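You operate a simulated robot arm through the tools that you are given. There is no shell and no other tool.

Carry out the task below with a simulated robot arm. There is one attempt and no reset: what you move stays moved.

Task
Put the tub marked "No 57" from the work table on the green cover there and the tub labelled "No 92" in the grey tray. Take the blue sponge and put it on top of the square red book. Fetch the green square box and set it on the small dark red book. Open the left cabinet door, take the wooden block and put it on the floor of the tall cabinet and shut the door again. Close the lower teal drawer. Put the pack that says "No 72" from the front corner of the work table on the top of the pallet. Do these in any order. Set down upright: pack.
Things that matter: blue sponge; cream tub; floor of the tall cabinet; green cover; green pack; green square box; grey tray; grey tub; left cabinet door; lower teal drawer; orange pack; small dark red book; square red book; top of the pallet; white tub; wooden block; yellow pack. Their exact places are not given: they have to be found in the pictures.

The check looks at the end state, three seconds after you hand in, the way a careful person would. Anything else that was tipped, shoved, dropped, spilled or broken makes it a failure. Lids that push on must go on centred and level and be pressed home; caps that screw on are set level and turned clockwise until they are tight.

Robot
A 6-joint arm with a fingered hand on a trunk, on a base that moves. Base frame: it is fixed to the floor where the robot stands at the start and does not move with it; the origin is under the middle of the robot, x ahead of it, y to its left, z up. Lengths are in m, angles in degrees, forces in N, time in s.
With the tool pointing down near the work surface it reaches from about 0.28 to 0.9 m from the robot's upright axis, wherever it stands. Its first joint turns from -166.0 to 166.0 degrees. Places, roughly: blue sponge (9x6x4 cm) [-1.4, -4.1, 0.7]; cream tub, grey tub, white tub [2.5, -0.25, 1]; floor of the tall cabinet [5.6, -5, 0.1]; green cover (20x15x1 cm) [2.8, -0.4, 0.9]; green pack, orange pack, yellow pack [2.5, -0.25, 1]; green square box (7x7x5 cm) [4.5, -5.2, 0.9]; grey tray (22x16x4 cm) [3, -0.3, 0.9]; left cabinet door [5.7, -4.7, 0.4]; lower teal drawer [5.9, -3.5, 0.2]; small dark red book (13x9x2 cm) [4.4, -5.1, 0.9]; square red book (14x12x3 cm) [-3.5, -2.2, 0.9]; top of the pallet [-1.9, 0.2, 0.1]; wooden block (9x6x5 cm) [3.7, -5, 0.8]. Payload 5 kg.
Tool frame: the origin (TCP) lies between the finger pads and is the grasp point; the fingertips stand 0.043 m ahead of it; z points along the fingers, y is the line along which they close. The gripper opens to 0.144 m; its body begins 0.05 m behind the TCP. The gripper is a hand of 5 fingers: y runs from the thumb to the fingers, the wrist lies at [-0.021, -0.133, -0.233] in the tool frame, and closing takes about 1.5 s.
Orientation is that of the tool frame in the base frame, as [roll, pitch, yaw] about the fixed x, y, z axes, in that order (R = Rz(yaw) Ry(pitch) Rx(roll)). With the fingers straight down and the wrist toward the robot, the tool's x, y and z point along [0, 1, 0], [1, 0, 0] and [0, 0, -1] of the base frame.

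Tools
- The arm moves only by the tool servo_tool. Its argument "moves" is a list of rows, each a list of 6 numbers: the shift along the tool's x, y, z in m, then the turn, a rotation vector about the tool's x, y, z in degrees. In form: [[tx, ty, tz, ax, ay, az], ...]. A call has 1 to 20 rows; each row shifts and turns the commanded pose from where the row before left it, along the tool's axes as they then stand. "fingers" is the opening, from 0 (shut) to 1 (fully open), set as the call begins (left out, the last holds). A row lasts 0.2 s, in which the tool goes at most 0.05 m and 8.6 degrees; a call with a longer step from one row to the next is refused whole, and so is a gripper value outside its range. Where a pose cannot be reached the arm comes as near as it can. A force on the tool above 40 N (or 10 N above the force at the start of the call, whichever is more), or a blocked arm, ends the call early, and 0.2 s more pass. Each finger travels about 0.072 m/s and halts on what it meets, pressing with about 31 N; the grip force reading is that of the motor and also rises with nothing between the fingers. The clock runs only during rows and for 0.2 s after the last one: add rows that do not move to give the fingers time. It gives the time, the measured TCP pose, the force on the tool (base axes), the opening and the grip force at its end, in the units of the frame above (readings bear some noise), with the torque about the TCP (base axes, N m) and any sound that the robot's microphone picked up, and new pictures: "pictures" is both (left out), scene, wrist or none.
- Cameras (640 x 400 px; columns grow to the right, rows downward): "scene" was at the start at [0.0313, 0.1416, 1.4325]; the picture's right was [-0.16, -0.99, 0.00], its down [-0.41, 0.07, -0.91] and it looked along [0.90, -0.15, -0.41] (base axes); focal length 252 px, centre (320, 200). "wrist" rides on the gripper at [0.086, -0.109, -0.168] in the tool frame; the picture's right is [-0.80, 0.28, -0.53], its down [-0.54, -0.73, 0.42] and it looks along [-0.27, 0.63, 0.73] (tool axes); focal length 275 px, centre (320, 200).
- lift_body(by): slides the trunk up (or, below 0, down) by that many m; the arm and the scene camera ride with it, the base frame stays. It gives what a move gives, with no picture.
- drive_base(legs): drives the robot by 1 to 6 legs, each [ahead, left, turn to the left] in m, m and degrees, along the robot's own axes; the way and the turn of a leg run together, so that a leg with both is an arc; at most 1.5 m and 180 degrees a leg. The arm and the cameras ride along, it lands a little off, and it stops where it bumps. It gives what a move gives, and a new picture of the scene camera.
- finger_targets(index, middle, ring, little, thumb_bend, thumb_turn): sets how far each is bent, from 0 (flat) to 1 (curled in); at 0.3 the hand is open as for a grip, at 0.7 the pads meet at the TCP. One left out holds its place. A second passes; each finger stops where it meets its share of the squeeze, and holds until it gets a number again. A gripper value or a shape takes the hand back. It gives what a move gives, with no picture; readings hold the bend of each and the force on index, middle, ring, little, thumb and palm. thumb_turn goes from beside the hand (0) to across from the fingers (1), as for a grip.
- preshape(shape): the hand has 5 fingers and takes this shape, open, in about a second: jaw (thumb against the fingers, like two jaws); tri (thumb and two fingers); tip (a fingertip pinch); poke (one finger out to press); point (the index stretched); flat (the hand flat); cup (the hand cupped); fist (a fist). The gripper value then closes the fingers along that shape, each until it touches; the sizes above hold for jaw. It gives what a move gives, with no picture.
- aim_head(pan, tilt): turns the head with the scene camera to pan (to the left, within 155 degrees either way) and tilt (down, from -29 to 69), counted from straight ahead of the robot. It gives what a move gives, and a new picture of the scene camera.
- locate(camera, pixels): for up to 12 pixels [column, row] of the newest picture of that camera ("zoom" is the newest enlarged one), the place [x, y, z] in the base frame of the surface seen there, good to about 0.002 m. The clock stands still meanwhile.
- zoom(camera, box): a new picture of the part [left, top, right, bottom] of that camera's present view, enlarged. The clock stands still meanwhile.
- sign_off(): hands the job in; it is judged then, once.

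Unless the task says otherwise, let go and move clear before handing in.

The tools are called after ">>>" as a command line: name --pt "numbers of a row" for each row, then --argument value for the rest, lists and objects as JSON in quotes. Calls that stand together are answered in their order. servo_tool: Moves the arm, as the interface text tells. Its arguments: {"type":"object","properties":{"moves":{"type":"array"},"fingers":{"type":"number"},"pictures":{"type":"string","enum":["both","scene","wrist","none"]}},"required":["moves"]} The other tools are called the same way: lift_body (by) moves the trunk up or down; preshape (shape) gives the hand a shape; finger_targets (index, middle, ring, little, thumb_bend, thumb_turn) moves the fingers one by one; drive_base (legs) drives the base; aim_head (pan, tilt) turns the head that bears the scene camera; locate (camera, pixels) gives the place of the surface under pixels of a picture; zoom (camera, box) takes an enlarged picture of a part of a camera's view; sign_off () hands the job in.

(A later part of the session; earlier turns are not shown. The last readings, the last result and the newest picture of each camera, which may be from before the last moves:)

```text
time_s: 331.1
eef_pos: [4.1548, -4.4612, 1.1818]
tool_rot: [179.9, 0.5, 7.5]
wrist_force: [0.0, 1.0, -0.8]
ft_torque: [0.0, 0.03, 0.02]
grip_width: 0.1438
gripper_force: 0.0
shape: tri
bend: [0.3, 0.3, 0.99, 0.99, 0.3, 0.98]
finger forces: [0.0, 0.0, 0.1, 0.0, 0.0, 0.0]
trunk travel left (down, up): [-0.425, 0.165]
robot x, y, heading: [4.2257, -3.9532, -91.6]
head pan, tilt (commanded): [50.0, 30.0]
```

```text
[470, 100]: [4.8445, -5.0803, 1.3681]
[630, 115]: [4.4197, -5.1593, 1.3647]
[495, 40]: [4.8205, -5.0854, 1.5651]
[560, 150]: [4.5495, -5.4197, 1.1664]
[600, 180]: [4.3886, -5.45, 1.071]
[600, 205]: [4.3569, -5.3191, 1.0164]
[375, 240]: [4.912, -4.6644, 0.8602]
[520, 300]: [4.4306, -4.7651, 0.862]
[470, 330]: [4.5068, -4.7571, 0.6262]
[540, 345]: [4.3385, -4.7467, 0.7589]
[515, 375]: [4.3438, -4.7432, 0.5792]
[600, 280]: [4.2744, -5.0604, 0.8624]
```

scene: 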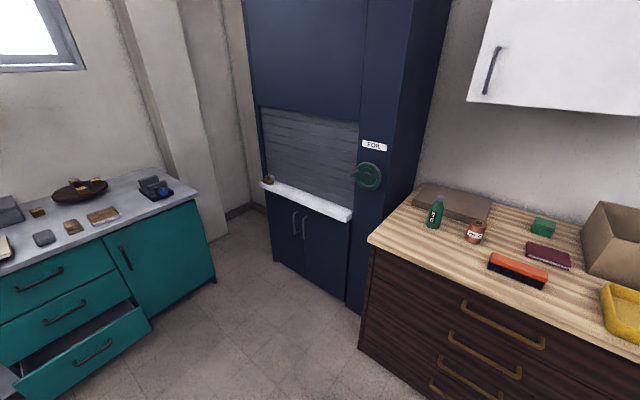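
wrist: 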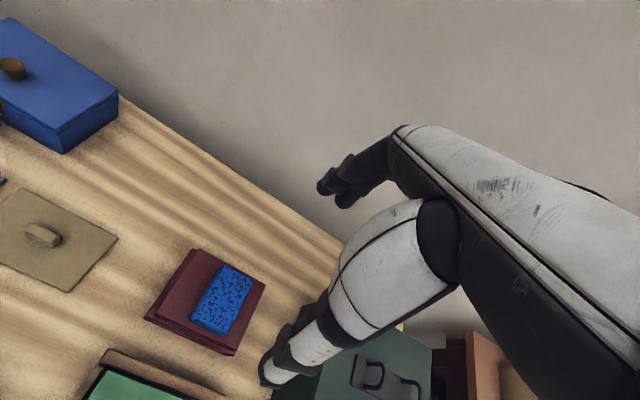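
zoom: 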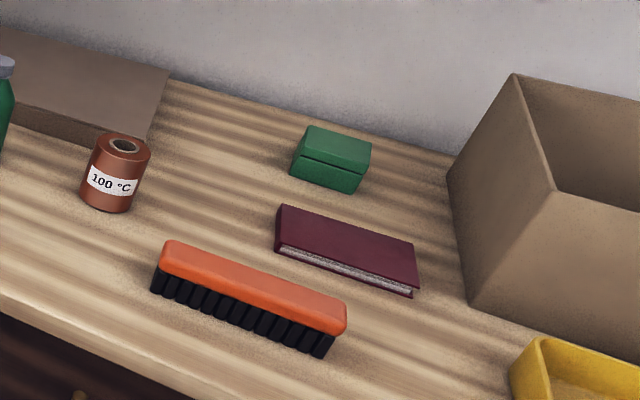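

>>> locate --camera "zoom" --pixels '[[318, 131], [366, 145], [357, 167], [305, 152], [335, 148], [295, 172], [352, 188], [414, 278], [290, 210], [413, 243], [278, 240], [410, 290]]'

```text
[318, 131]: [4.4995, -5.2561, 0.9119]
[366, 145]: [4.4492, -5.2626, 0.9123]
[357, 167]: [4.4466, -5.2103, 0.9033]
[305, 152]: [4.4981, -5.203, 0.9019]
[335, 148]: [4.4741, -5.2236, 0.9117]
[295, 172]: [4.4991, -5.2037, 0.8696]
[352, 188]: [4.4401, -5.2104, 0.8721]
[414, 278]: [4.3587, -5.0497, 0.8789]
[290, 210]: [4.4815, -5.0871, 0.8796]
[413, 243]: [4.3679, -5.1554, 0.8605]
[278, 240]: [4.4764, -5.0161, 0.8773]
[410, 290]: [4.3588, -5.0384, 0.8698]
```

Green box centre ≈(4.472,-5.242), 5 cm high on the dresser (z=0.861); the book's centre ≈(4.427,-5.073), top 0.880; the wall cabinet overhead starts at z=1.365, y≈-5.15. I'll drive up close to the dresser.

>>> drive_base --legs '[[0.44, 0.25, 1.5]]'

>>> aim_head --pan -5 --tilt 45

```text
time_s: 334.1
eef_pos: [4.4023, -4.9042, 1.1805]
tool_rot: [-179.9, 0.6, 8.3]
wrist_force: [-0.4, -0.6, 0.2]
ft_torque: [0.03, 0.01, 0.01]
grip_width: 0.1438
gripper_force: 0.2
shape: tri
bend: [0.3, 0.3, 0.99, 0.99, 0.3, 0.98]
finger forces: [0.1, 0.1, 0.1, 0.0, 0.0, 0.1]
trunk travel left (down, up): [-0.425, 0.165]
robot x, y, heading: [4.4636, -4.3906, -90.9]
head pan, tilt (commanded): [50.0, 30.0]
stopped in leg 1: the robot was blocked; the commanded pose is now the measured one
```

scene: 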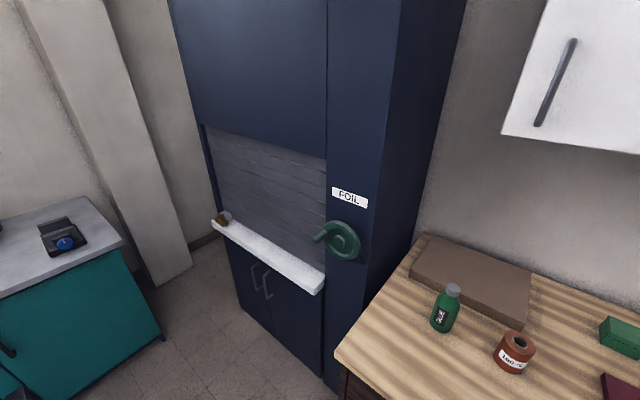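

```text
time_s: 335.4
eef_pos: [4.4025, -4.9041, 1.1808]
tool_rot: [-179.9, 0.7, 8.4]
wrist_force: [0.1, -0.7, -0.7]
ft_torque: [0.01, -0.01, -0.03]
grip_width: 0.1439
gripper_force: 0.1
shape: tri
bend: [0.3, 0.3, 0.99, 0.99, 0.3, 0.98]
finger forces: [0.0, 0.1, 0.1, 0.0, 0.0, 0.0]
trunk travel left (down, up): [-0.425, 0.165]
robot x, y, heading: [4.468, -4.3868, -90.6]
head pan, tilt (commanded): [-5.0, 45.0]
```

scene: 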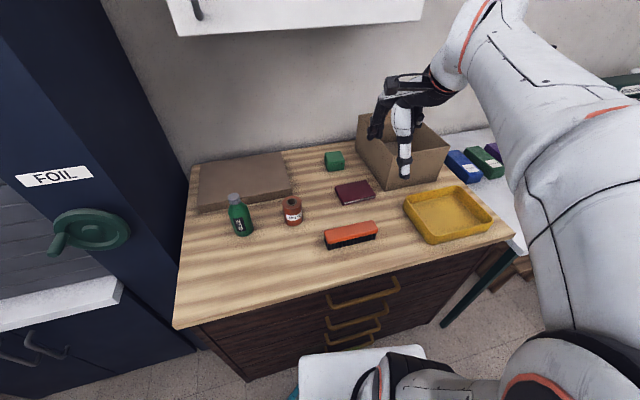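

>>> zoom --camera "scene" --box '[290, 120, 450, 250]'

>>> locate --camera "zoom" --pixels '[[145, 110], [195, 102], [208, 128], [152, 140], [175, 120], [207, 160], [165, 205], [280, 190], [335, 230], [215, 252], [250, 215], [320, 188]]'

```text
3.08 times, centred on (370, 185) of scene
```

zoom: 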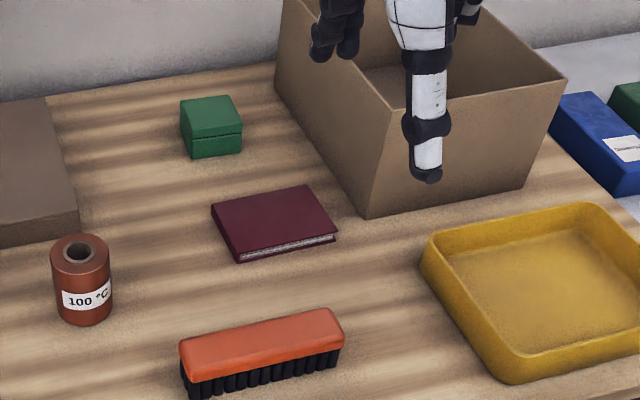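

```text
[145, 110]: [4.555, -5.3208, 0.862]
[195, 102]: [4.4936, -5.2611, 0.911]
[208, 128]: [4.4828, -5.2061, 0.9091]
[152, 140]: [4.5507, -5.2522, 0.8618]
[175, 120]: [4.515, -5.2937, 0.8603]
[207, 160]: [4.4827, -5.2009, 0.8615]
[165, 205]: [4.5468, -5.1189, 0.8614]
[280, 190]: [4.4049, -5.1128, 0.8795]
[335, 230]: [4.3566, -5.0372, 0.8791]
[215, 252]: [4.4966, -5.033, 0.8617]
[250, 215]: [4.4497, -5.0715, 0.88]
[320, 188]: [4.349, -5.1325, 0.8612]
```

>>> locate --camera "zoom" --pixels '[[184, 103], [228, 98], [239, 125], [191, 134], [210, 113], [194, 155], [240, 149], [215, 206], [305, 188], [332, 231], [240, 255], [272, 220]]'

```text
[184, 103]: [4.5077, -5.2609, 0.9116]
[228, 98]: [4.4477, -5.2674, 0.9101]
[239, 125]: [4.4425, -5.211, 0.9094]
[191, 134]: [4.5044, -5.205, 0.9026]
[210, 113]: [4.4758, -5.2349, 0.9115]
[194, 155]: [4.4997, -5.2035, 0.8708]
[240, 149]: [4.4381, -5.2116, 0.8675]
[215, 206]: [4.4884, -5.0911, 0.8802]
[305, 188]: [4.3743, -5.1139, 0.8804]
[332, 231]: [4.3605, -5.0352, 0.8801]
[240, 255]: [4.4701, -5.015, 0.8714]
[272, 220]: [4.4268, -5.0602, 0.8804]
```

Precise corners give the green box centre (4.4755,-5.237) and the book centre (4.423,-5.064). I'll lower to z≈0.985 in front, then move in under the wall cabinet to above the green box.

>>> servo_tool --pt "0 0 0.045 0 0 0" --pt "0 0 0.045 0 0 0" --pt "0 0 0.045 0 0 0" --pt "0 0 0.045 0 0 0" --pt "0 0 0.016 0 0 0" --pt "0.0022 0.0434 0 0 0 0" --pt "0.0022 0.0434 0 0 0 0" --pt "0.0022 0.0434 0 0 0 0" --pt "0.0022 0.0434 0 0 0 0" --pt "0.0022 0.0434 0 0 0 0" --pt "0.0022 0.0434 0 0 0 0" --pt "0.0022 0.0434 0 0 0 0" --pt "0.0022 0.0434 0 0 0 0" --pt "0 0 0 0 0 0" --pt "0 0 0 0 0 0" --pictures "both"

```text
time_s: 338.6
eef_pos: [4.4672, -5.2439, 0.9835]
tool_rot: [-179.9, 0.6, 8.4]
wrist_force: [0.0, -0.2, 0.7]
ft_torque: [-0.01, 0.01, 0.02]
grip_width: 0.144
gripper_force: 0.1
shape: tri
bend: [0.3, 0.3, 0.99, 0.99, 0.3, 0.98]
finger forces: [0.0, 0.0, 0.0, 0.1, 0.0, 0.1]
trunk travel left (down, up): [-0.425, 0.165]
robot x, y, heading: [4.4669, -4.3902, -90.7]
head pan, tilt (commanded): [-5.0, 45.0]
```

scene: 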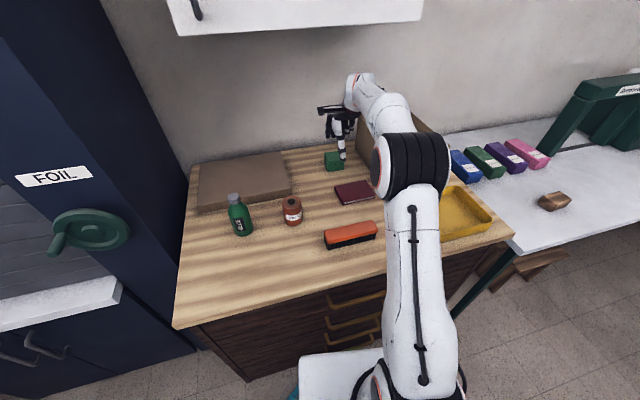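
wrist: 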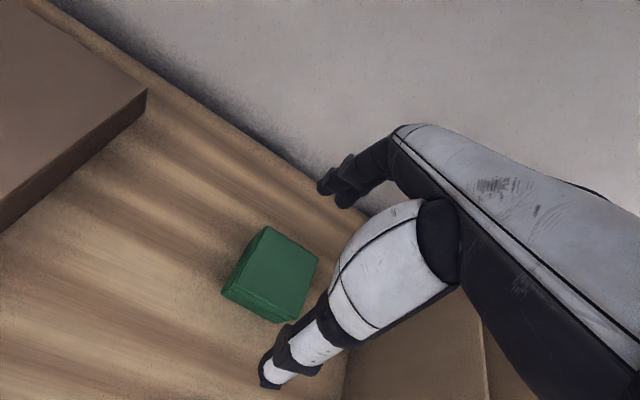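

>>> locate --camera "wrist" --pixels '[[266, 231], [314, 260], [230, 280], [276, 312], [272, 270], [327, 185], [345, 198], [268, 370]]'

```text
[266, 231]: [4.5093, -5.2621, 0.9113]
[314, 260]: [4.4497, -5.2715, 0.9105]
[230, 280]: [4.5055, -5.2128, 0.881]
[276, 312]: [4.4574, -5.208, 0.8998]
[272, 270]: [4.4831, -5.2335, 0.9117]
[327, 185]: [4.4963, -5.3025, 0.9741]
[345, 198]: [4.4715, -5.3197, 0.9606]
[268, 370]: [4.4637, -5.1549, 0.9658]
```

The box lies nicely between thumb (y≈-5.155) and fingers (y≈-5.30). Descending to z≈0.912 and closing.

>>> servo_tool --pt "0 0 0.03 0 0 0" --pt "0 0 0.025 0 0 0" --pt "0 0 0.012 0 0 0" --pt "0 0 0.004 0 0 0" --pt "0 0 0 0 0 0" --pictures "none"

>>> servo_tool --pt "0 0 0 0 0 0" --pt "0 0 0 0 0 0" --pt "0 0 0 0 0 0" --pt "0 0 0 0 0 0" --pt "0 0 0 0 0 0" --pt "0 0 0 0 0 0" --pt "0 0 0 0 0 0" --fingers 0.25 --pictures "both"

```text
time_s: 339.8
eef_pos: [4.4657, -5.2444, 0.9131]
tool_rot: [-180.0, 0.6, 8.4]
wrist_force: [-0.8, 0.5, -0.2]
ft_torque: [0.02, -0.01, 0.02]
grip_width: 0.1438
gripper_force: 0.0
shape: tri
bend: [0.3, 0.3, 0.99, 0.99, 0.3, 0.98]
finger forces: [0.0, 0.0, 0.0, 0.0, 0.0, 0.0]
trunk travel left (down, up): [-0.425, 0.165]
robot x, y, heading: [4.4646, -4.3891, -90.7]
head pan, tilt (commanded): [-5.0, 45.0]
```

```text
time_s: 341.4
eef_pos: [4.466, -5.2454, 0.913]
tool_rot: [-180.0, 0.5, 8.4]
wrist_force: [-0.4, -0.3, -0.4]
ft_torque: [-0.01, 0.02, -0.01]
grip_width: 0.0618
gripper_force: 31.2
shape: tri
bend: [0.74, 0.48, 1.0, 1.0, 0.72, 1.0]
finger forces: [13.9, 14.0, 0.0, 0.0, 28.0, 0.0]
trunk travel left (down, up): [-0.425, 0.165]
robot x, y, heading: [4.4651, -4.3928, -90.7]
head pan, tilt (commanded): [-5.0, 45.0]
```

scene: 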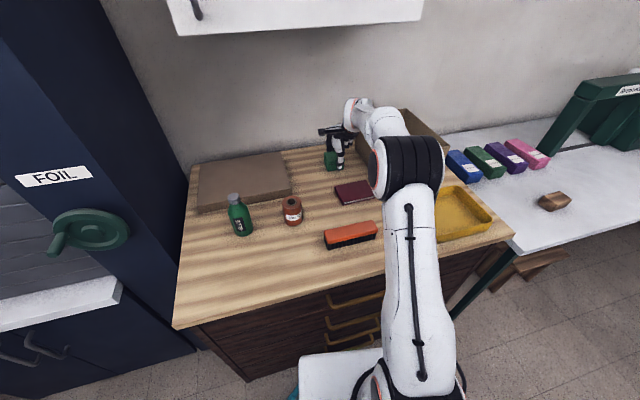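
wrist: 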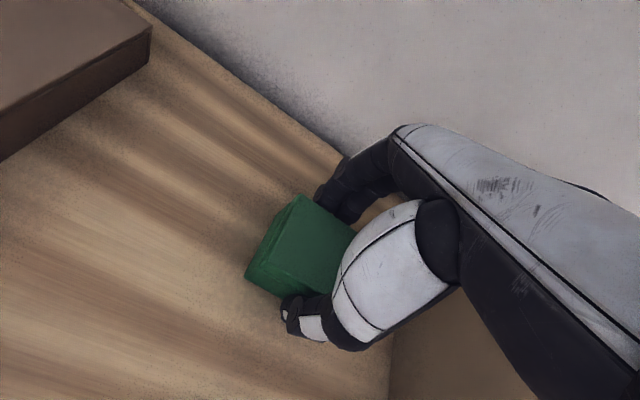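

Gripped. Lifting 5 cm and checking the box's pose in the hand.

>>> servo_tool --pt "0 0 -0.01 0 0 0" --pt "0 0 -0.02 0 0 0" --pt "0 0 -0.025 0 0 0" --pt "0 0 0 0 0 0" --pictures "both"

>>> locate --camera "wrist" --pixels '[[302, 200], [345, 228], [262, 270], [318, 280], [300, 235], [255, 280], [275, 292]]'

```text
time_s: 342.4
eef_pos: [4.4664, -5.2437, 0.9684]
tool_rot: [-179.9, 0.6, 8.4]
wrist_force: [-0.5, 0.4, -0.8]
ft_torque: [-0.01, 0.03, -0.01]
grip_width: 0.062
gripper_force: 31.1
shape: tri
bend: [0.74, 0.48, 1.0, 1.0, 0.72, 1.0]
finger forces: [13.9, 14.1, 0.0, 0.0, 28.0, 0.0]
trunk travel left (down, up): [-0.425, 0.165]
robot x, y, heading: [4.464, -4.3923, -90.6]
head pan, tilt (commanded): [-5.0, 45.0]
```

scene: 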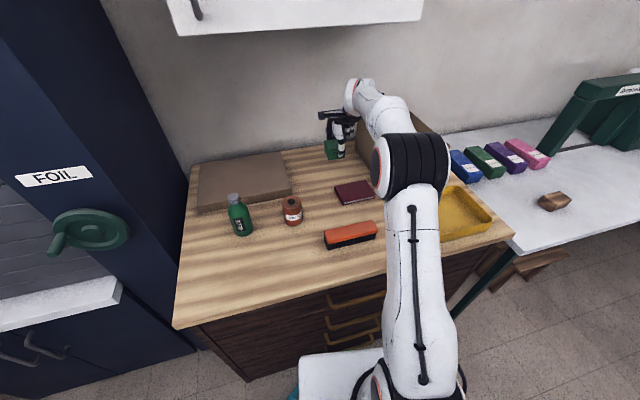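
wrist: 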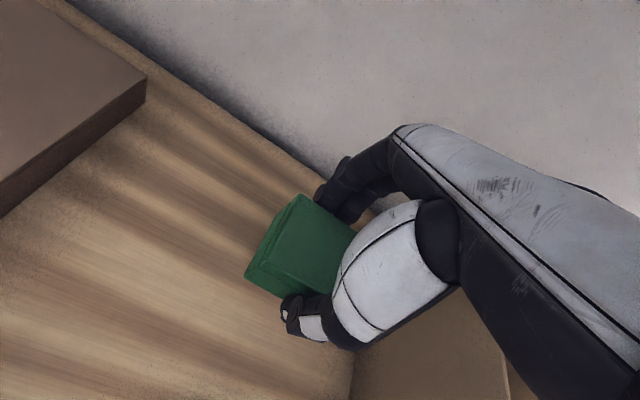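

```text
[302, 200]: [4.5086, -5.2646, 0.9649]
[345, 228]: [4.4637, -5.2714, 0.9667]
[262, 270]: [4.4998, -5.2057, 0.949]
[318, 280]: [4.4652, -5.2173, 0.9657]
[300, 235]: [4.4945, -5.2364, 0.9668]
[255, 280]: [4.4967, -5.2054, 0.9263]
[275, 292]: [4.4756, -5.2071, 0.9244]
```

The box is level in the hand with its centre offset (+9,+6 mm) from the TCP. I'll move it over the book centre, turn 5.5° to align, then lower.

>>> servo_tool --pt "-0.00655 -0.04495 0 0 0 0" --pt "-0.00655 -0.04495 0 0 0 0" --pt "-0.00655 -0.04495 0 0 0 0" --pt "-0.00655 -0.04495 0 0 0 0" --pt "0 0 0 0 0 -5.5" --pt "0 0 0.015 0 0 0" --pt "0 0 0.01 0 0 0" --pt "0 0 0 0 0 0" --pictures "both"

>>> zoom --camera "wrist" --box '[160, 150, 420, 390]'

>>> zoom --camera "scene" --box '[290, 120, 450, 250]'

```text
time_s: 344.1
eef_pos: [4.4151, -5.0726, 0.9453]
tool_rot: [-179.8, 0.6, 13.9]
wrist_force: [-0.1, -0.3, -1.5]
ft_torque: [0.0, 0.02, -0.03]
grip_width: 0.0621
gripper_force: 30.9
shape: tri
bend: [0.74, 0.48, 1.0, 1.0, 0.72, 1.0]
finger forces: [14.1, 14.2, 0.1, 0.0, 28.4, 0.1]
trunk travel left (down, up): [-0.425, 0.165]
robot x, y, heading: [4.4618, -4.3894, -90.6]
head pan, tilt (commanded): [-5.0, 45.0]
```

scene: 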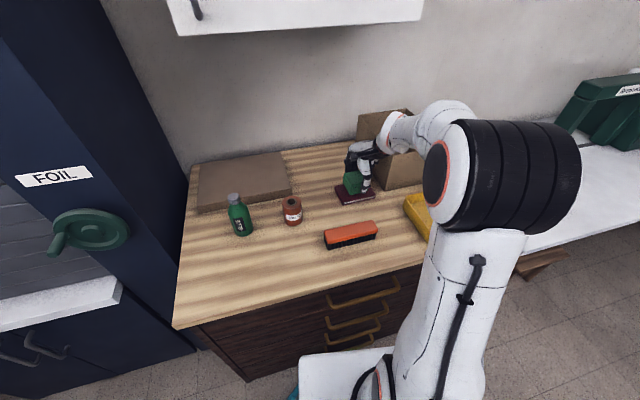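
wrist: 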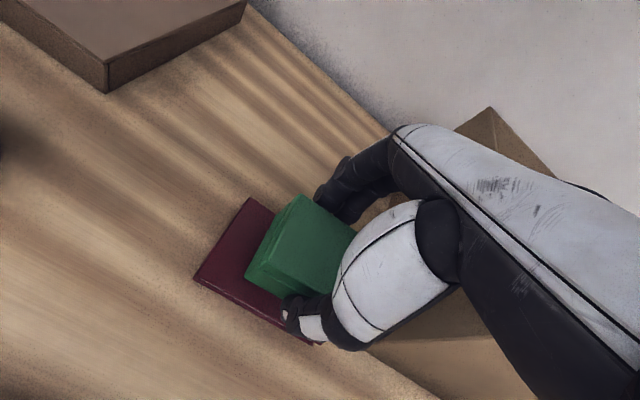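

```text
1.67 times, centred on (290, 270) of wrist
```

zoom: 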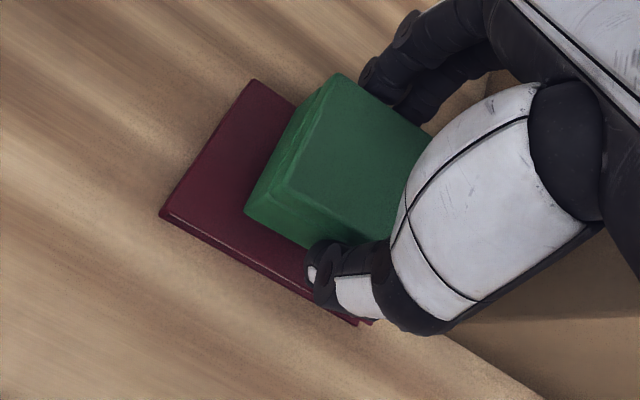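

```text
3.08 times, centred on (370, 185) of scene
```

zoom: 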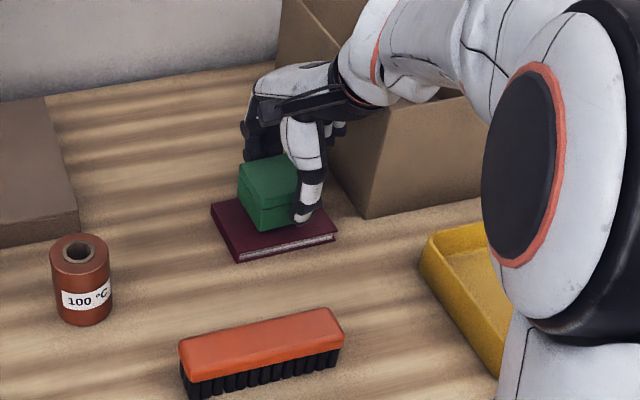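

The box hovers centred over the book. Lowering to contact.

>>> servo_tool --pt "0 0 0.006 0 0 0" --pt "0 0 0.004 0 0 0" --pt "0 0 0.001 0 0 0" --pt "0 0 0 0 0 0" --pictures "none"

>>> servo_tool --pt "0 0 0.001 0 0 0" --pt "0 0 0.001 0 0 0" --pt "0 0 0 0 0 0" --pictures "none"

```text
time_s: 345.1
eef_pos: [4.415, -5.0709, 0.9325]
tool_rot: [-179.9, 0.6, 13.9]
wrist_force: [0.0, -0.2, -1.8]
ft_torque: [-0.01, 0.01, 0.01]
grip_width: 0.0621
gripper_force: 30.8
shape: tri
bend: [0.74, 0.48, 1.0, 1.0, 0.72, 1.0]
finger forces: [14.2, 14.2, 0.0, 0.0, 28.4, 0.0]
trunk travel left (down, up): [-0.425, 0.165]
robot x, y, heading: [4.4663, -4.3896, -90.5]
head pan, tilt (commanded): [-5.0, 45.0]
```

```text
time_s: 345.9
eef_pos: [4.4156, -5.0712, 0.9307]
tool_rot: [-179.9, 0.6, 14.0]
wrist_force: [-0.4, -0.6, 1.3]
ft_torque: [0.0, 0.04, 0.01]
grip_width: 0.0618
gripper_force: 31.6
shape: tri
bend: [0.74, 0.48, 1.0, 1.0, 0.72, 1.0]
finger forces: [14.3, 14.4, 0.0, 0.1, 28.6, 0.0]
trunk travel left (down, up): [-0.425, 0.165]
robot x, y, heading: [4.4661, -4.3902, -90.8]
head pan, tilt (commanded): [-5.0, 45.0]
```

Contact reached. Opening and rising straight up.

>>> servo_tool --pt "0 0 0.0005 0 0 0" --pt "0 0 0 0 0 0" --pt "0 0 0 0 0 0" --pt "0 0 0 0 0 0" --pt "0 0 0 0 0 0" --pt "0 0 0 0 0 0" --fingers 1.0 --pictures "none"

>>> servo_tool --pt "0 0 -0.01 0 0 0" --pt "0 0 -0.02 0 0 0" --pt "0 0 -0.035 0 0 0" --pt "0 0 -0.04 0 0 0" --pt "0 0 0 0 0 0" --pictures "both"

>>> zoom --camera "wrist" --box '[160, 200, 360, 390]'

```text
time_s: 347.4
eef_pos: [4.4148, -5.0715, 0.9301]
tool_rot: [-179.9, 0.6, 14.0]
wrist_force: [-0.3, -0.8, 0.3]
ft_torque: [0.0, -0.01, 0.05]
grip_width: 0.1434
gripper_force: 0.0
shape: tri
bend: [0.3, 0.3, 0.99, 0.99, 0.3, 0.98]
finger forces: [0.0, 0.0, 0.0, 0.1, 0.0, 0.0]
trunk travel left (down, up): [-0.425, 0.165]
robot x, y, heading: [4.4669, -4.3891, -90.5]
head pan, tilt (commanded): [-5.0, 45.0]
```

```text
time_s: 348.6
eef_pos: [4.4151, -5.072, 1.0366]
tool_rot: [-180.0, 0.6, 14.0]
wrist_force: [-1.2, 0.3, 0.1]
ft_torque: [-0.03, 0.01, 0.02]
grip_width: 0.1433
gripper_force: 0.1
shape: tri
bend: [0.3, 0.3, 0.99, 0.99, 0.3, 0.98]
finger forces: [0.0, 0.0, 0.0, 0.0, 0.0, 0.0]
trunk travel left (down, up): [-0.425, 0.165]
robot x, y, heading: [4.4667, -4.3923, -90.4]
head pan, tilt (commanded): [-5.0, 45.0]
```

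scene: 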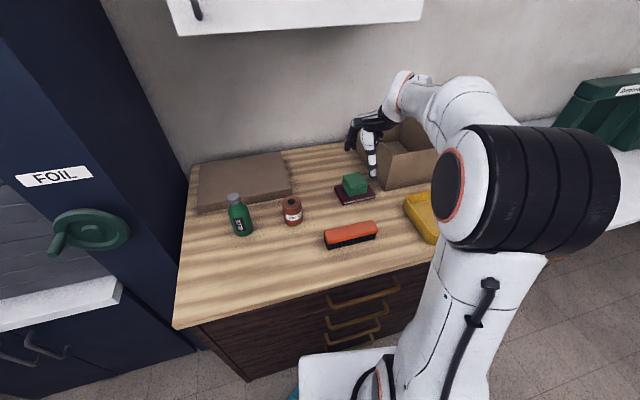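
wrist: 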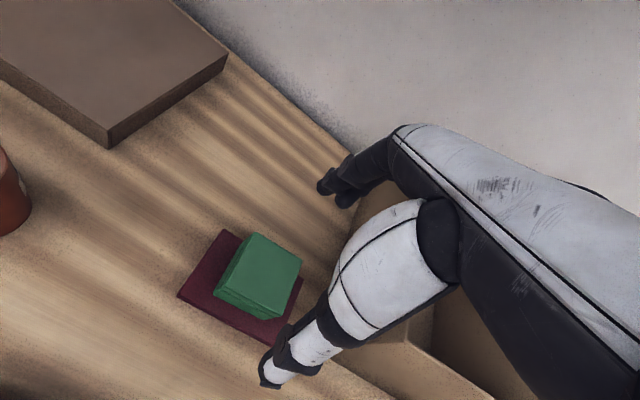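

```text
2.11 times, centred on (260, 295) of wrist
```

zoom: 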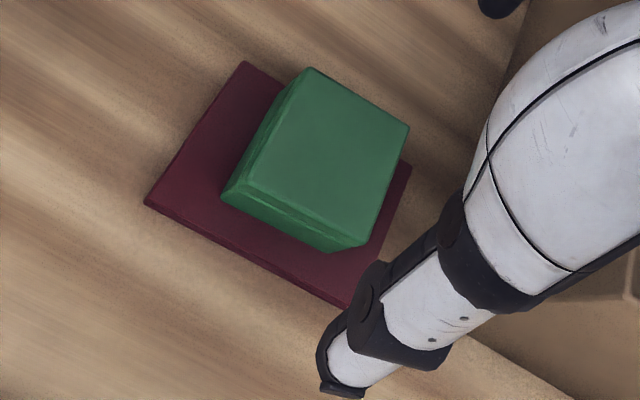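

The green box sits on the small dark-red book. I'll retract, back away from the dresser and turn toward the teal cabinet to close its lower drawer next.

>>> servo_tool --pt "0 -0.03 -0.035 0 0 0" --pt "0 -0.03 -0.035 0 0 0" --pt "0 -0.03 -0.035 0 0 0" --pt "0 -0.03 -0.03 0 0 0" --pt "0 -0.03 0 0 0 0" --pt "0 0 0 0 0 0" --pictures "none"

>>> drive_base --legs '[[-0.55, 0, 0], [0, 0, 100]]'

>>> aim_head --pan 0 --tilt 35

```text
time_s: 349.9
eef_pos: [4.3819, -4.9236, 1.1704]
tool_rot: [-179.9, 0.7, 13.9]
wrist_force: [0.3, 0.1, 0.8]
ft_torque: [-0.01, -0.02, -0.03]
grip_width: 0.1437
gripper_force: 0.1
shape: tri
bend: [0.3, 0.3, 0.99, 0.99, 0.3, 0.98]
finger forces: [0.0, 0.0, 0.0, 0.1, 0.0, 0.0]
trunk travel left (down, up): [-0.425, 0.165]
robot x, y, heading: [4.4634, -4.3937, -90.7]
head pan, tilt (commanded): [-5.0, 45.0]
```

```text
time_s: 357.4
eef_pos: [5.0094, -3.8202, 1.1702]
tool_rot: [-180.0, 0.6, 115.0]
wrist_force: [-0.3, -0.3, -0.7]
ft_torque: [0.0, 0.0, 0.01]
grip_width: 0.1438
gripper_force: 0.2
shape: tri
bend: [0.3, 0.3, 0.99, 0.99, 0.3, 0.98]
finger forces: [0.0, 0.0, 0.0, 0.1, 0.1, 0.0]
trunk travel left (down, up): [-0.425, 0.165]
robot x, y, heading: [4.4736, -3.8423, 10.6]
head pan, tilt (commanded): [-5.0, 45.0]
```

scene: 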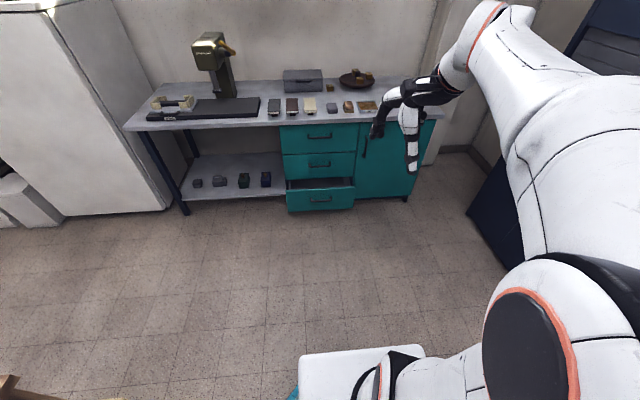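

```text
time_s: 358.1
eef_pos: [5.0094, -3.8205, 1.1711]
tool_rot: [-180.0, 0.6, 115.0]
wrist_force: [0.0, -0.5, -0.5]
ft_torque: [0.01, -0.03, 0.0]
grip_width: 0.1439
gripper_force: 0.0
shape: tri
bend: [0.3, 0.3, 0.99, 0.99, 0.3, 0.98]
finger forces: [0.1, 0.1, 0.0, 0.1, 0.1, 0.0]
trunk travel left (down, up): [-0.425, 0.165]
robot x, y, heading: [4.4722, -3.8423, 10.3]
head pan, tilt (commanded): [0.0, 35.0]
```

scene: 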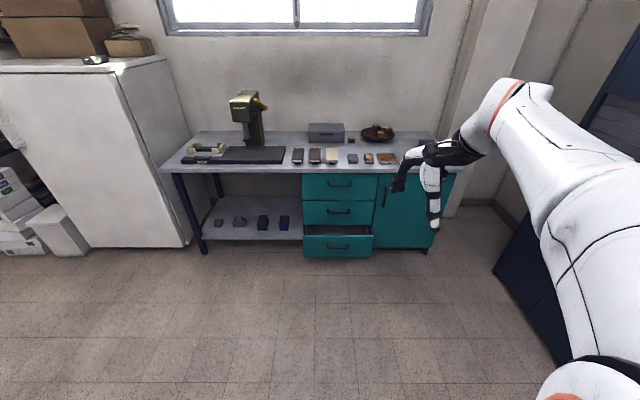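

>>> zoom --camera "scene" --box '[280, 160, 450, 270]'

>>> locate --camera "scene" --pixels '[[338, 246], [315, 247], [360, 247], [305, 236], [372, 236], [306, 257], [371, 255], [338, 237], [338, 254], [340, 218], [320, 184], [385, 235]]'

```text
3.64 times, centred on (365, 215) of scene
```

zoom: 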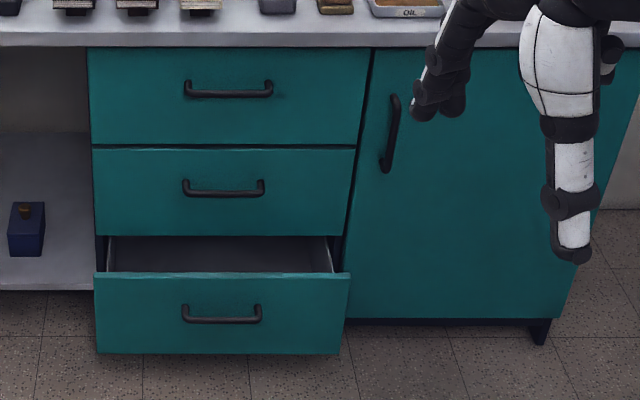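

```text
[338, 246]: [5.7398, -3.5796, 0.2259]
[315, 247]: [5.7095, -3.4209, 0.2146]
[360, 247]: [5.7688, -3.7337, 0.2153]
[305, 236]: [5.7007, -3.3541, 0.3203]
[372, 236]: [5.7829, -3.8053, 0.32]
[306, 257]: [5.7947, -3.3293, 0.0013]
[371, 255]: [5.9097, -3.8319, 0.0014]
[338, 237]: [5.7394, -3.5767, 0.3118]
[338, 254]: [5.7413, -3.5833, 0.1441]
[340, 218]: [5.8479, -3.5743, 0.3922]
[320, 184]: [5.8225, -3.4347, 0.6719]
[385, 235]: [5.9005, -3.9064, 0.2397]
```

The lower drawer's front is at (5.74,-3.58), z 0.13–0.32, about 11 cm proud of the cabinet plane (x≈5.849). I'll drive straight in front of it, close the hand, and lower the trunk.

>>> preshape --shape "jaw"

>>> drive_base --legs '[[0.5, 0.03, 0]]'

>>> lift_body --by -0.4

>>> servo_tool --pt "0 0 0 0 0 0" --pt "0 0 0 0 0 0" --pt "0 0 0 0 0 0" --pt "0 0 0 0 0 0" --pt "0 0 0 0 0 0" --pt "0 0 0 0 0 0" --pt "0 0 0 0 0 0" --fingers 0.0 --pictures "both"

```text
time_s: 359.0
eef_pos: [5.0088, -3.8208, 1.1707]
tool_rot: [-179.9, 0.6, 114.9]
wrist_force: [-0.2, 1.2, 0.4]
ft_torque: [0.02, 0.01, 0.03]
grip_width: 0.1436
gripper_force: 0.0
shape: jaw
bend: [0.3, 0.3, 0.3, 0.3, 0.3, 0.98]
finger forces: [0.0, 0.0, 0.0, 0.1, 0.1, 0.1]
trunk travel left (down, up): [-0.425, 0.165]
robot x, y, heading: [4.4713, -3.8391, 10.3]
head pan, tilt (commanded): [0.0, 35.0]
```

```text
time_s: 361.9
eef_pos: [5.4943, -3.711, 1.1701]
tool_rot: [-179.8, 0.6, 114.5]
wrist_force: [0.3, -0.5, 0.4]
ft_torque: [0.02, 0.01, 0.01]
grip_width: 0.1439
gripper_force: 0.0
shape: jaw
bend: [0.3, 0.3, 0.3, 0.3, 0.3, 0.98]
finger forces: [0.1, 0.1, 0.0, 0.0, 0.0, 0.0]
trunk travel left (down, up): [-0.425, 0.165]
robot x, y, heading: [4.9558, -3.724, 9.9]
head pan, tilt (commanded): [0.0, 35.0]
```

scene: 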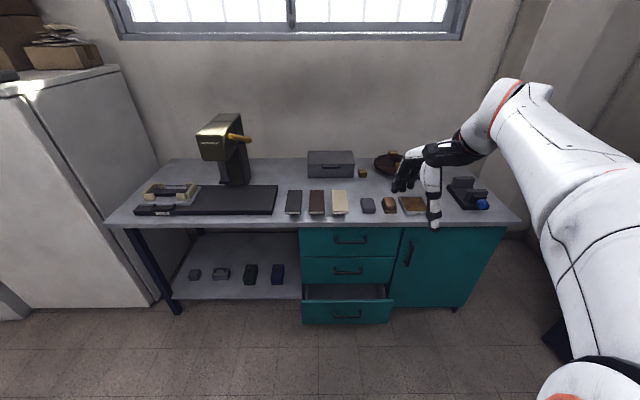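

```text
time_s: 365.7
eef_pos: [5.4921, -3.7102, 0.7707]
tool_rot: [-179.9, 0.7, 114.4]
wrist_force: [-0.4, 0.9, 0.9]
ft_torque: [-0.01, 0.04, -0.02]
grip_width: 0.1438
gripper_force: 0.2
shape: jaw
bend: [0.3, 0.3, 0.3, 0.3, 0.3, 0.98]
finger forces: [0.0, 0.0, 0.0, 0.0, 0.0, 0.1]
trunk travel left (down, up): [-0.025, 0.565]
robot x, y, heading: [4.9547, -3.7234, 9.8]
head pan, tilt (commanded): [0.0, 35.0]
```

```text
time_s: 367.3
eef_pos: [5.4936, -3.7095, 0.7701]
tool_rot: [-179.9, 0.6, 114.3]
wrist_force: [-0.9, -0.2, -0.3]
ft_torque: [0.02, -0.01, 0.02]
grip_width: 0.0
gripper_force: 31.1
shape: jaw
bend: [0.7, 0.7, 0.7, 0.7, 0.59, 1.0]
finger forces: [0.1, 0.0, 0.1, 0.1, 0.0, 0.1]
trunk travel left (down, up): [-0.025, 0.565]
robot x, y, heading: [4.9568, -3.7245, 10.1]
head pan, tilt (commanded): [0.0, 35.0]
```

scene: 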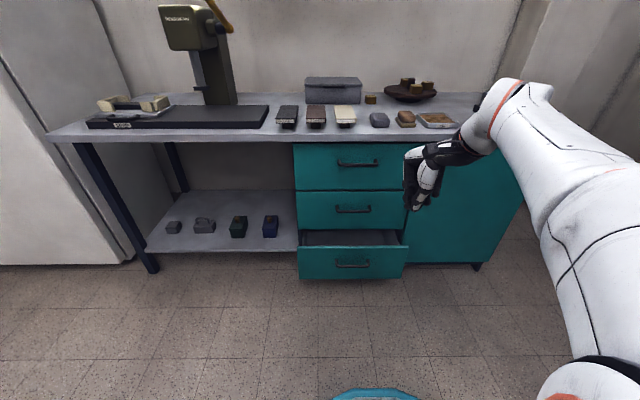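
wrist: 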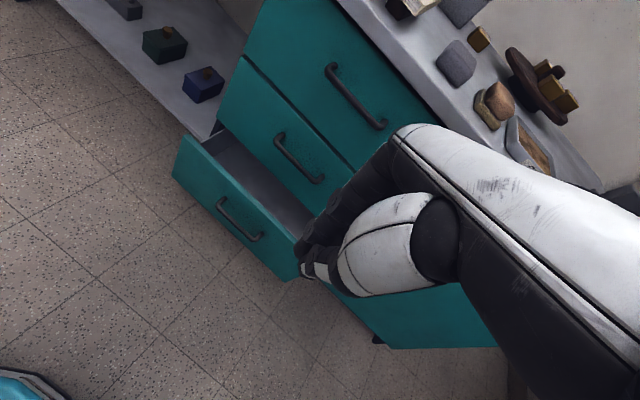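

I'll line the closed hand up with the drawer handle, square it to the drawer and lower to z≈0.18, still ~9 cm in front of the handle.

>>> servo_tool --pt "0.0216 0.0278 0 0 0 0" --pt "0.0216 0.0278 0 0 0 0" --pt "0.0216 0.0278 0 0 0 0" --pt "0 0 0.02 0 0 7" --pt "0 0 0.02 0 0 6.9" --pt "0 0 0.045 0 0 0" --pt "0 0 0.045 0 0 0" --pt "0 0 0.045 0 0 0" --pt "0 0 0.045 0 0 0" --pt "0 0 0.045 0 0 0" --pt "0 0 0.045 0 0 0" --pt "0 0 0.045 0 0 0" --pt "0 0 0.045 0 0 0" --pt "0 0 0.045 0 0 0" --pt "0 0 0.045 0 0 0" --pt "0 0 0.045 0 0 0" --pt "0 0 0.045 0 0 0" --pt "0 0 0 0 0 0" --pictures "both"

```text
time_s: 371.1
eef_pos: [5.5772, -3.6032, 0.2762]
tool_rot: [-178.4, -1.3, 100.6]
wrist_force: [0.4, -0.1, 0.4]
ft_torque: [0.0, 0.0, 0.03]
grip_width: 0.0
gripper_force: 31.1
shape: jaw
bend: [0.7, 0.7, 0.7, 0.7, 0.59, 1.0]
finger forces: [0.0, 0.0, 0.0, 0.0, 0.0, 0.0]
out of reach, approached as far as the arm can: row 12, 13, 14, 15, 16, 17
trunk travel left (down, up): [-0.025, 0.565]
robot x, y, heading: [4.955, -3.7253, 9.9]
head pan, tilt (commanded): [0.0, 35.0]
```

scene: 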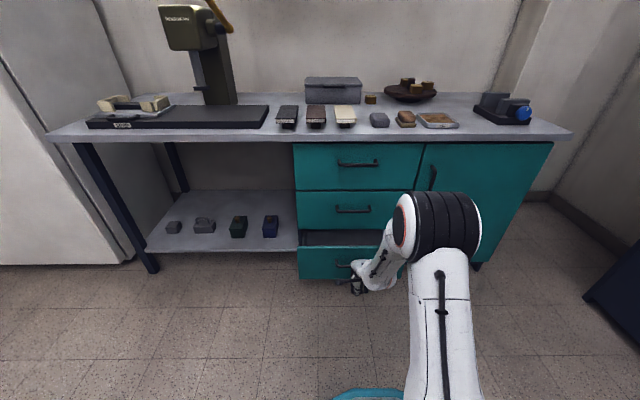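
wrist: 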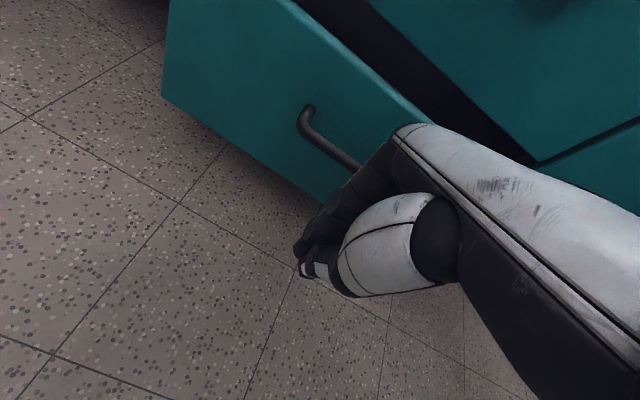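

The arm can't go lower than z≈0.28 this close in, but that's within the drawer-front's height band. I'll ease the commanded height up slightly and advance in small steps toward the drawer.

>>> servo_tool --pt "0 0.01 -0.03 0 0 0" --pt "0 0.02 0 0 0 0" --pt "0 0.02 0 0 0 0" --pt "0 0.02 0 0 0 0" --pt "0 0 0 0 0 0" --pictures "both"

```text
time_s: 372.3
eef_pos: [5.6456, -3.6053, 0.3051]
tool_rot: [-180.0, 0.6, 100.5]
wrist_force: [0.2, -0.2, 0.0]
ft_torque: [-0.01, 0.02, 0.0]
grip_width: 0.0
gripper_force: 30.8
shape: jaw
bend: [0.7, 0.7, 0.7, 0.7, 0.59, 1.0]
finger forces: [0.0, 0.0, 0.0, 0.1, 0.0, 0.0]
out of reach, approached as far as the arm can: row 1, 2
trunk travel left (down, up): [-0.025, 0.565]
robot x, y, heading: [4.9586, -3.7266, 10.2]
head pan, tilt (commanded): [0.0, 35.0]
```

scene: 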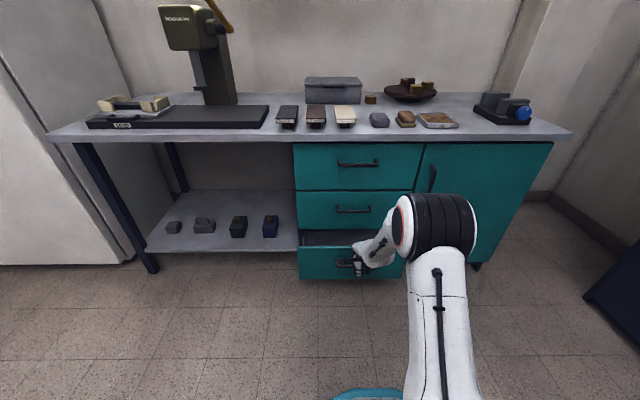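
wrist: 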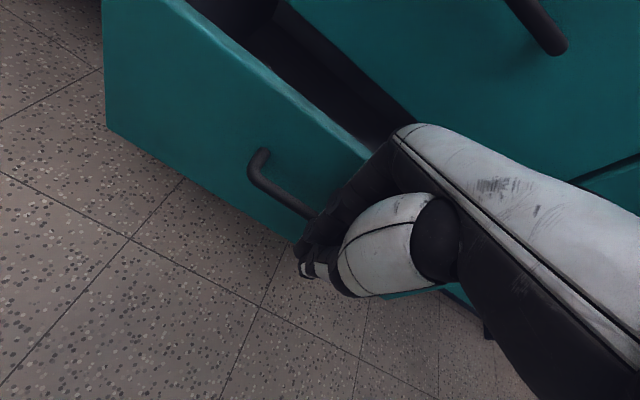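

The hand is now at z=0.305, slightly too high (knuckles would pass over the panel). I'll back off 4 cm and lower to z≈0.20, which should be reachable here.

>>> servo_tool --pt "0 -0.03 0 0 0 0" --pt "0 0 0.03 0 0 0" --pt "0 0 0.03 0 0 0" --pt "0 0 0.03 0 0 0" --pt "0 0 0 0 0 0" --pictures "both"

```text
time_s: 373.5
eef_pos: [5.64, -3.605, 0.2323]
tool_rot: [-179.2, -0.4, 100.5]
wrist_force: [0.3, 0.4, -0.2]
ft_torque: [-0.03, -0.05, -0.02]
grip_width: 0.0001
gripper_force: 30.8
shape: jaw
bend: [0.7, 0.7, 0.7, 0.7, 0.59, 1.0]
finger forces: [0.0, 0.0, 0.1, 0.1, 0.0, 0.0]
out of reach, approached as far as the arm can: row 2, 3, 4
trunk travel left (down, up): [-0.025, 0.565]
robot x, y, heading: [4.9545, -3.7203, 9.9]
head pan, tilt (commanded): [0.0, 35.0]
```

scene: 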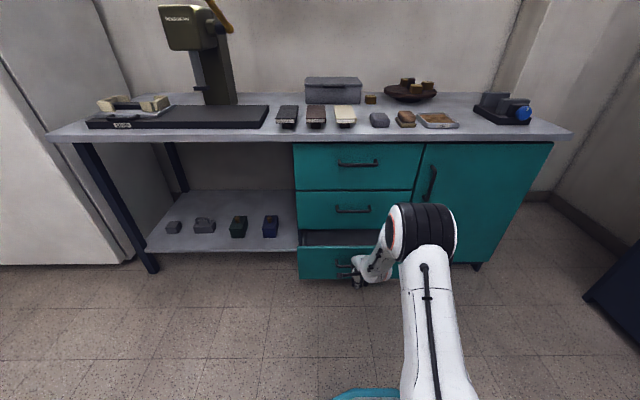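
wrist: 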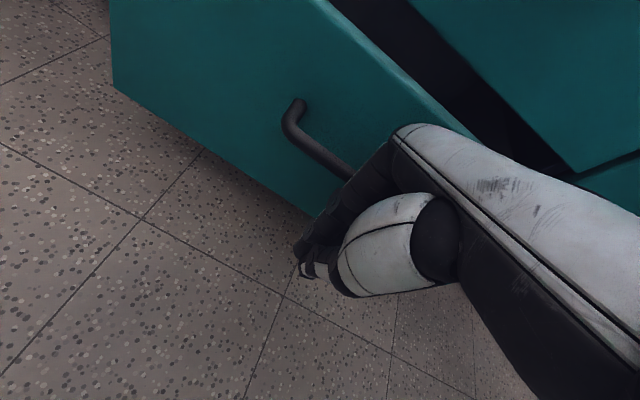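

>>> lift_body --by -0.02

>>> servo_tool --pt "0 0 0 0 0 0" --pictures "both"

>>> locate --camera "wrist" --pixels '[[392, 140], [375, 165], [345, 195], [420, 130], [300, 105], [330, 160], [350, 175], [380, 100], [303, 250]]'

```text
time_s: 374.2
eef_pos: [5.6406, -3.6049, 0.2121]
tool_rot: [-179.3, -0.4, 100.4]
wrist_force: [-0.6, -0.7, -0.8]
ft_torque: [0.0, 0.0, 0.03]
grip_width: 0.0
gripper_force: 31.7
shape: jaw
bend: [0.7, 0.7, 0.7, 0.7, 0.59, 1.0]
finger forces: [0.0, 0.0, 0.0, 0.1, 0.1, 0.0]
trunk travel left (down, up): [-0.005, 0.585]
robot x, y, heading: [4.9516, -3.7235, 9.8]
head pan, tilt (commanded): [0.0, 35.0]
```

```text
time_s: 374.6
eef_pos: [5.6399, -3.6052, 0.2122]
tool_rot: [-179.2, -0.4, 100.5]
wrist_force: [0.4, -0.6, 0.0]
ft_torque: [-0.01, 0.02, 0.0]
grip_width: 0.0
gripper_force: 31.7
shape: jaw
bend: [0.7, 0.7, 0.7, 0.7, 0.59, 1.0]
finger forces: [0.0, 0.0, 0.0, 0.0, 0.0, 0.0]
trunk travel left (down, up): [-0.005, 0.585]
robot x, y, heading: [4.9502, -3.7255, 9.9]
head pan, tilt (commanded): [0.0, 35.0]
```

scene: 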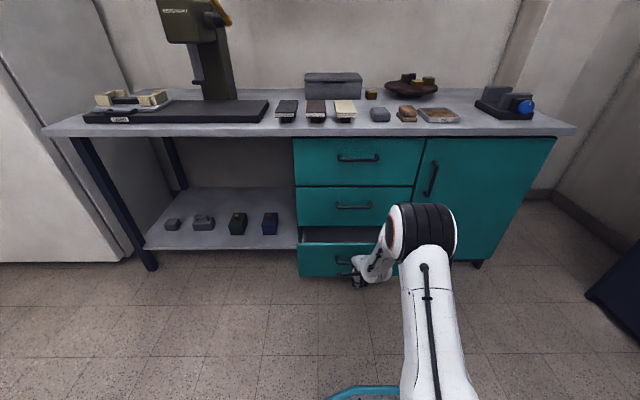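
wrist: 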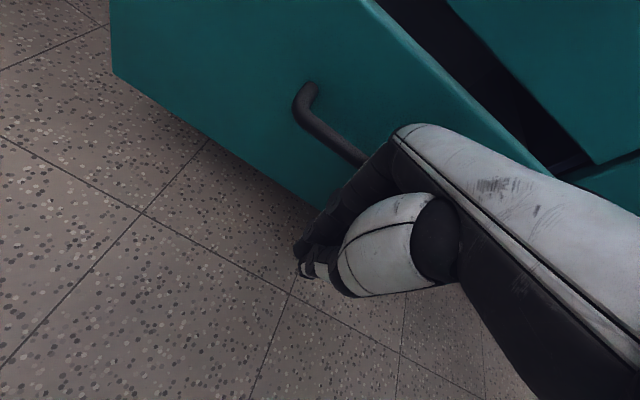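

```text
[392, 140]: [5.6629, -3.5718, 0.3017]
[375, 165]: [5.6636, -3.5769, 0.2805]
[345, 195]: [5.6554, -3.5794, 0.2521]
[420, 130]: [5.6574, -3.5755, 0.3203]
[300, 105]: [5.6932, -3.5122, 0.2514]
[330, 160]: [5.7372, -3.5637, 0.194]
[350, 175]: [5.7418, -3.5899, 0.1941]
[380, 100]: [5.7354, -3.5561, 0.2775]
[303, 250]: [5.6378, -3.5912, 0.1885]
```

The finger fronts are at x≈5.67 and the handle at x≈5.69, same height. Now I push forward in small steps.

>>> servo_tool --pt "0 0.015 0 0 0 0" --pt "0 0.015 0 0 0 0" --pt "0 0.015 0 0 0 0" --pt "0 0.015 0 0 0 0" --pt "0 0.015 0 0 0 0" --pt "0 0.015 0 0 0 0" --pictures "both"

```text
time_s: 376.0
eef_pos: [5.723, -3.588, 0.2128]
tool_rot: [-179.4, -0.5, 100.3]
wrist_force: [-0.3, 0.2, -0.7]
ft_torque: [0.0, 0.01, 0.03]
grip_width: 0.0
gripper_force: 31.2
shape: jaw
bend: [0.7, 0.7, 0.7, 0.7, 0.59, 1.0]
finger forces: [0.0, 0.0, 0.0, 0.1, 0.0, 0.1]
out of reach, approached as far as the arm can: row 6
trunk travel left (down, up): [-0.005, 0.585]
robot x, y, heading: [4.9522, -3.7282, 9.8]
head pan, tilt (commanded): [0.0, 35.0]
```

scene: 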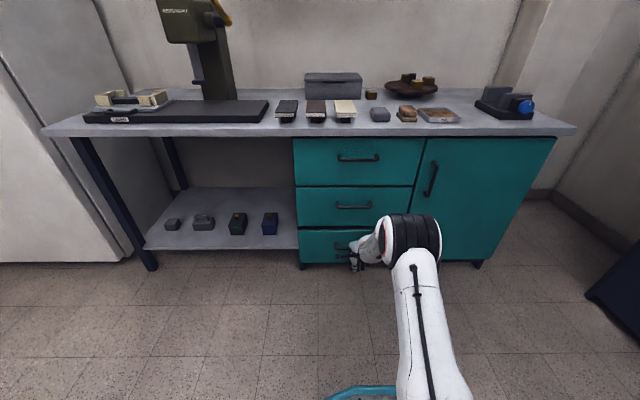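
wrist: 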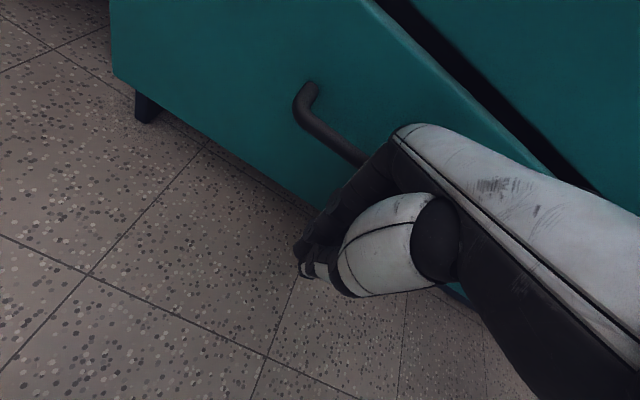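

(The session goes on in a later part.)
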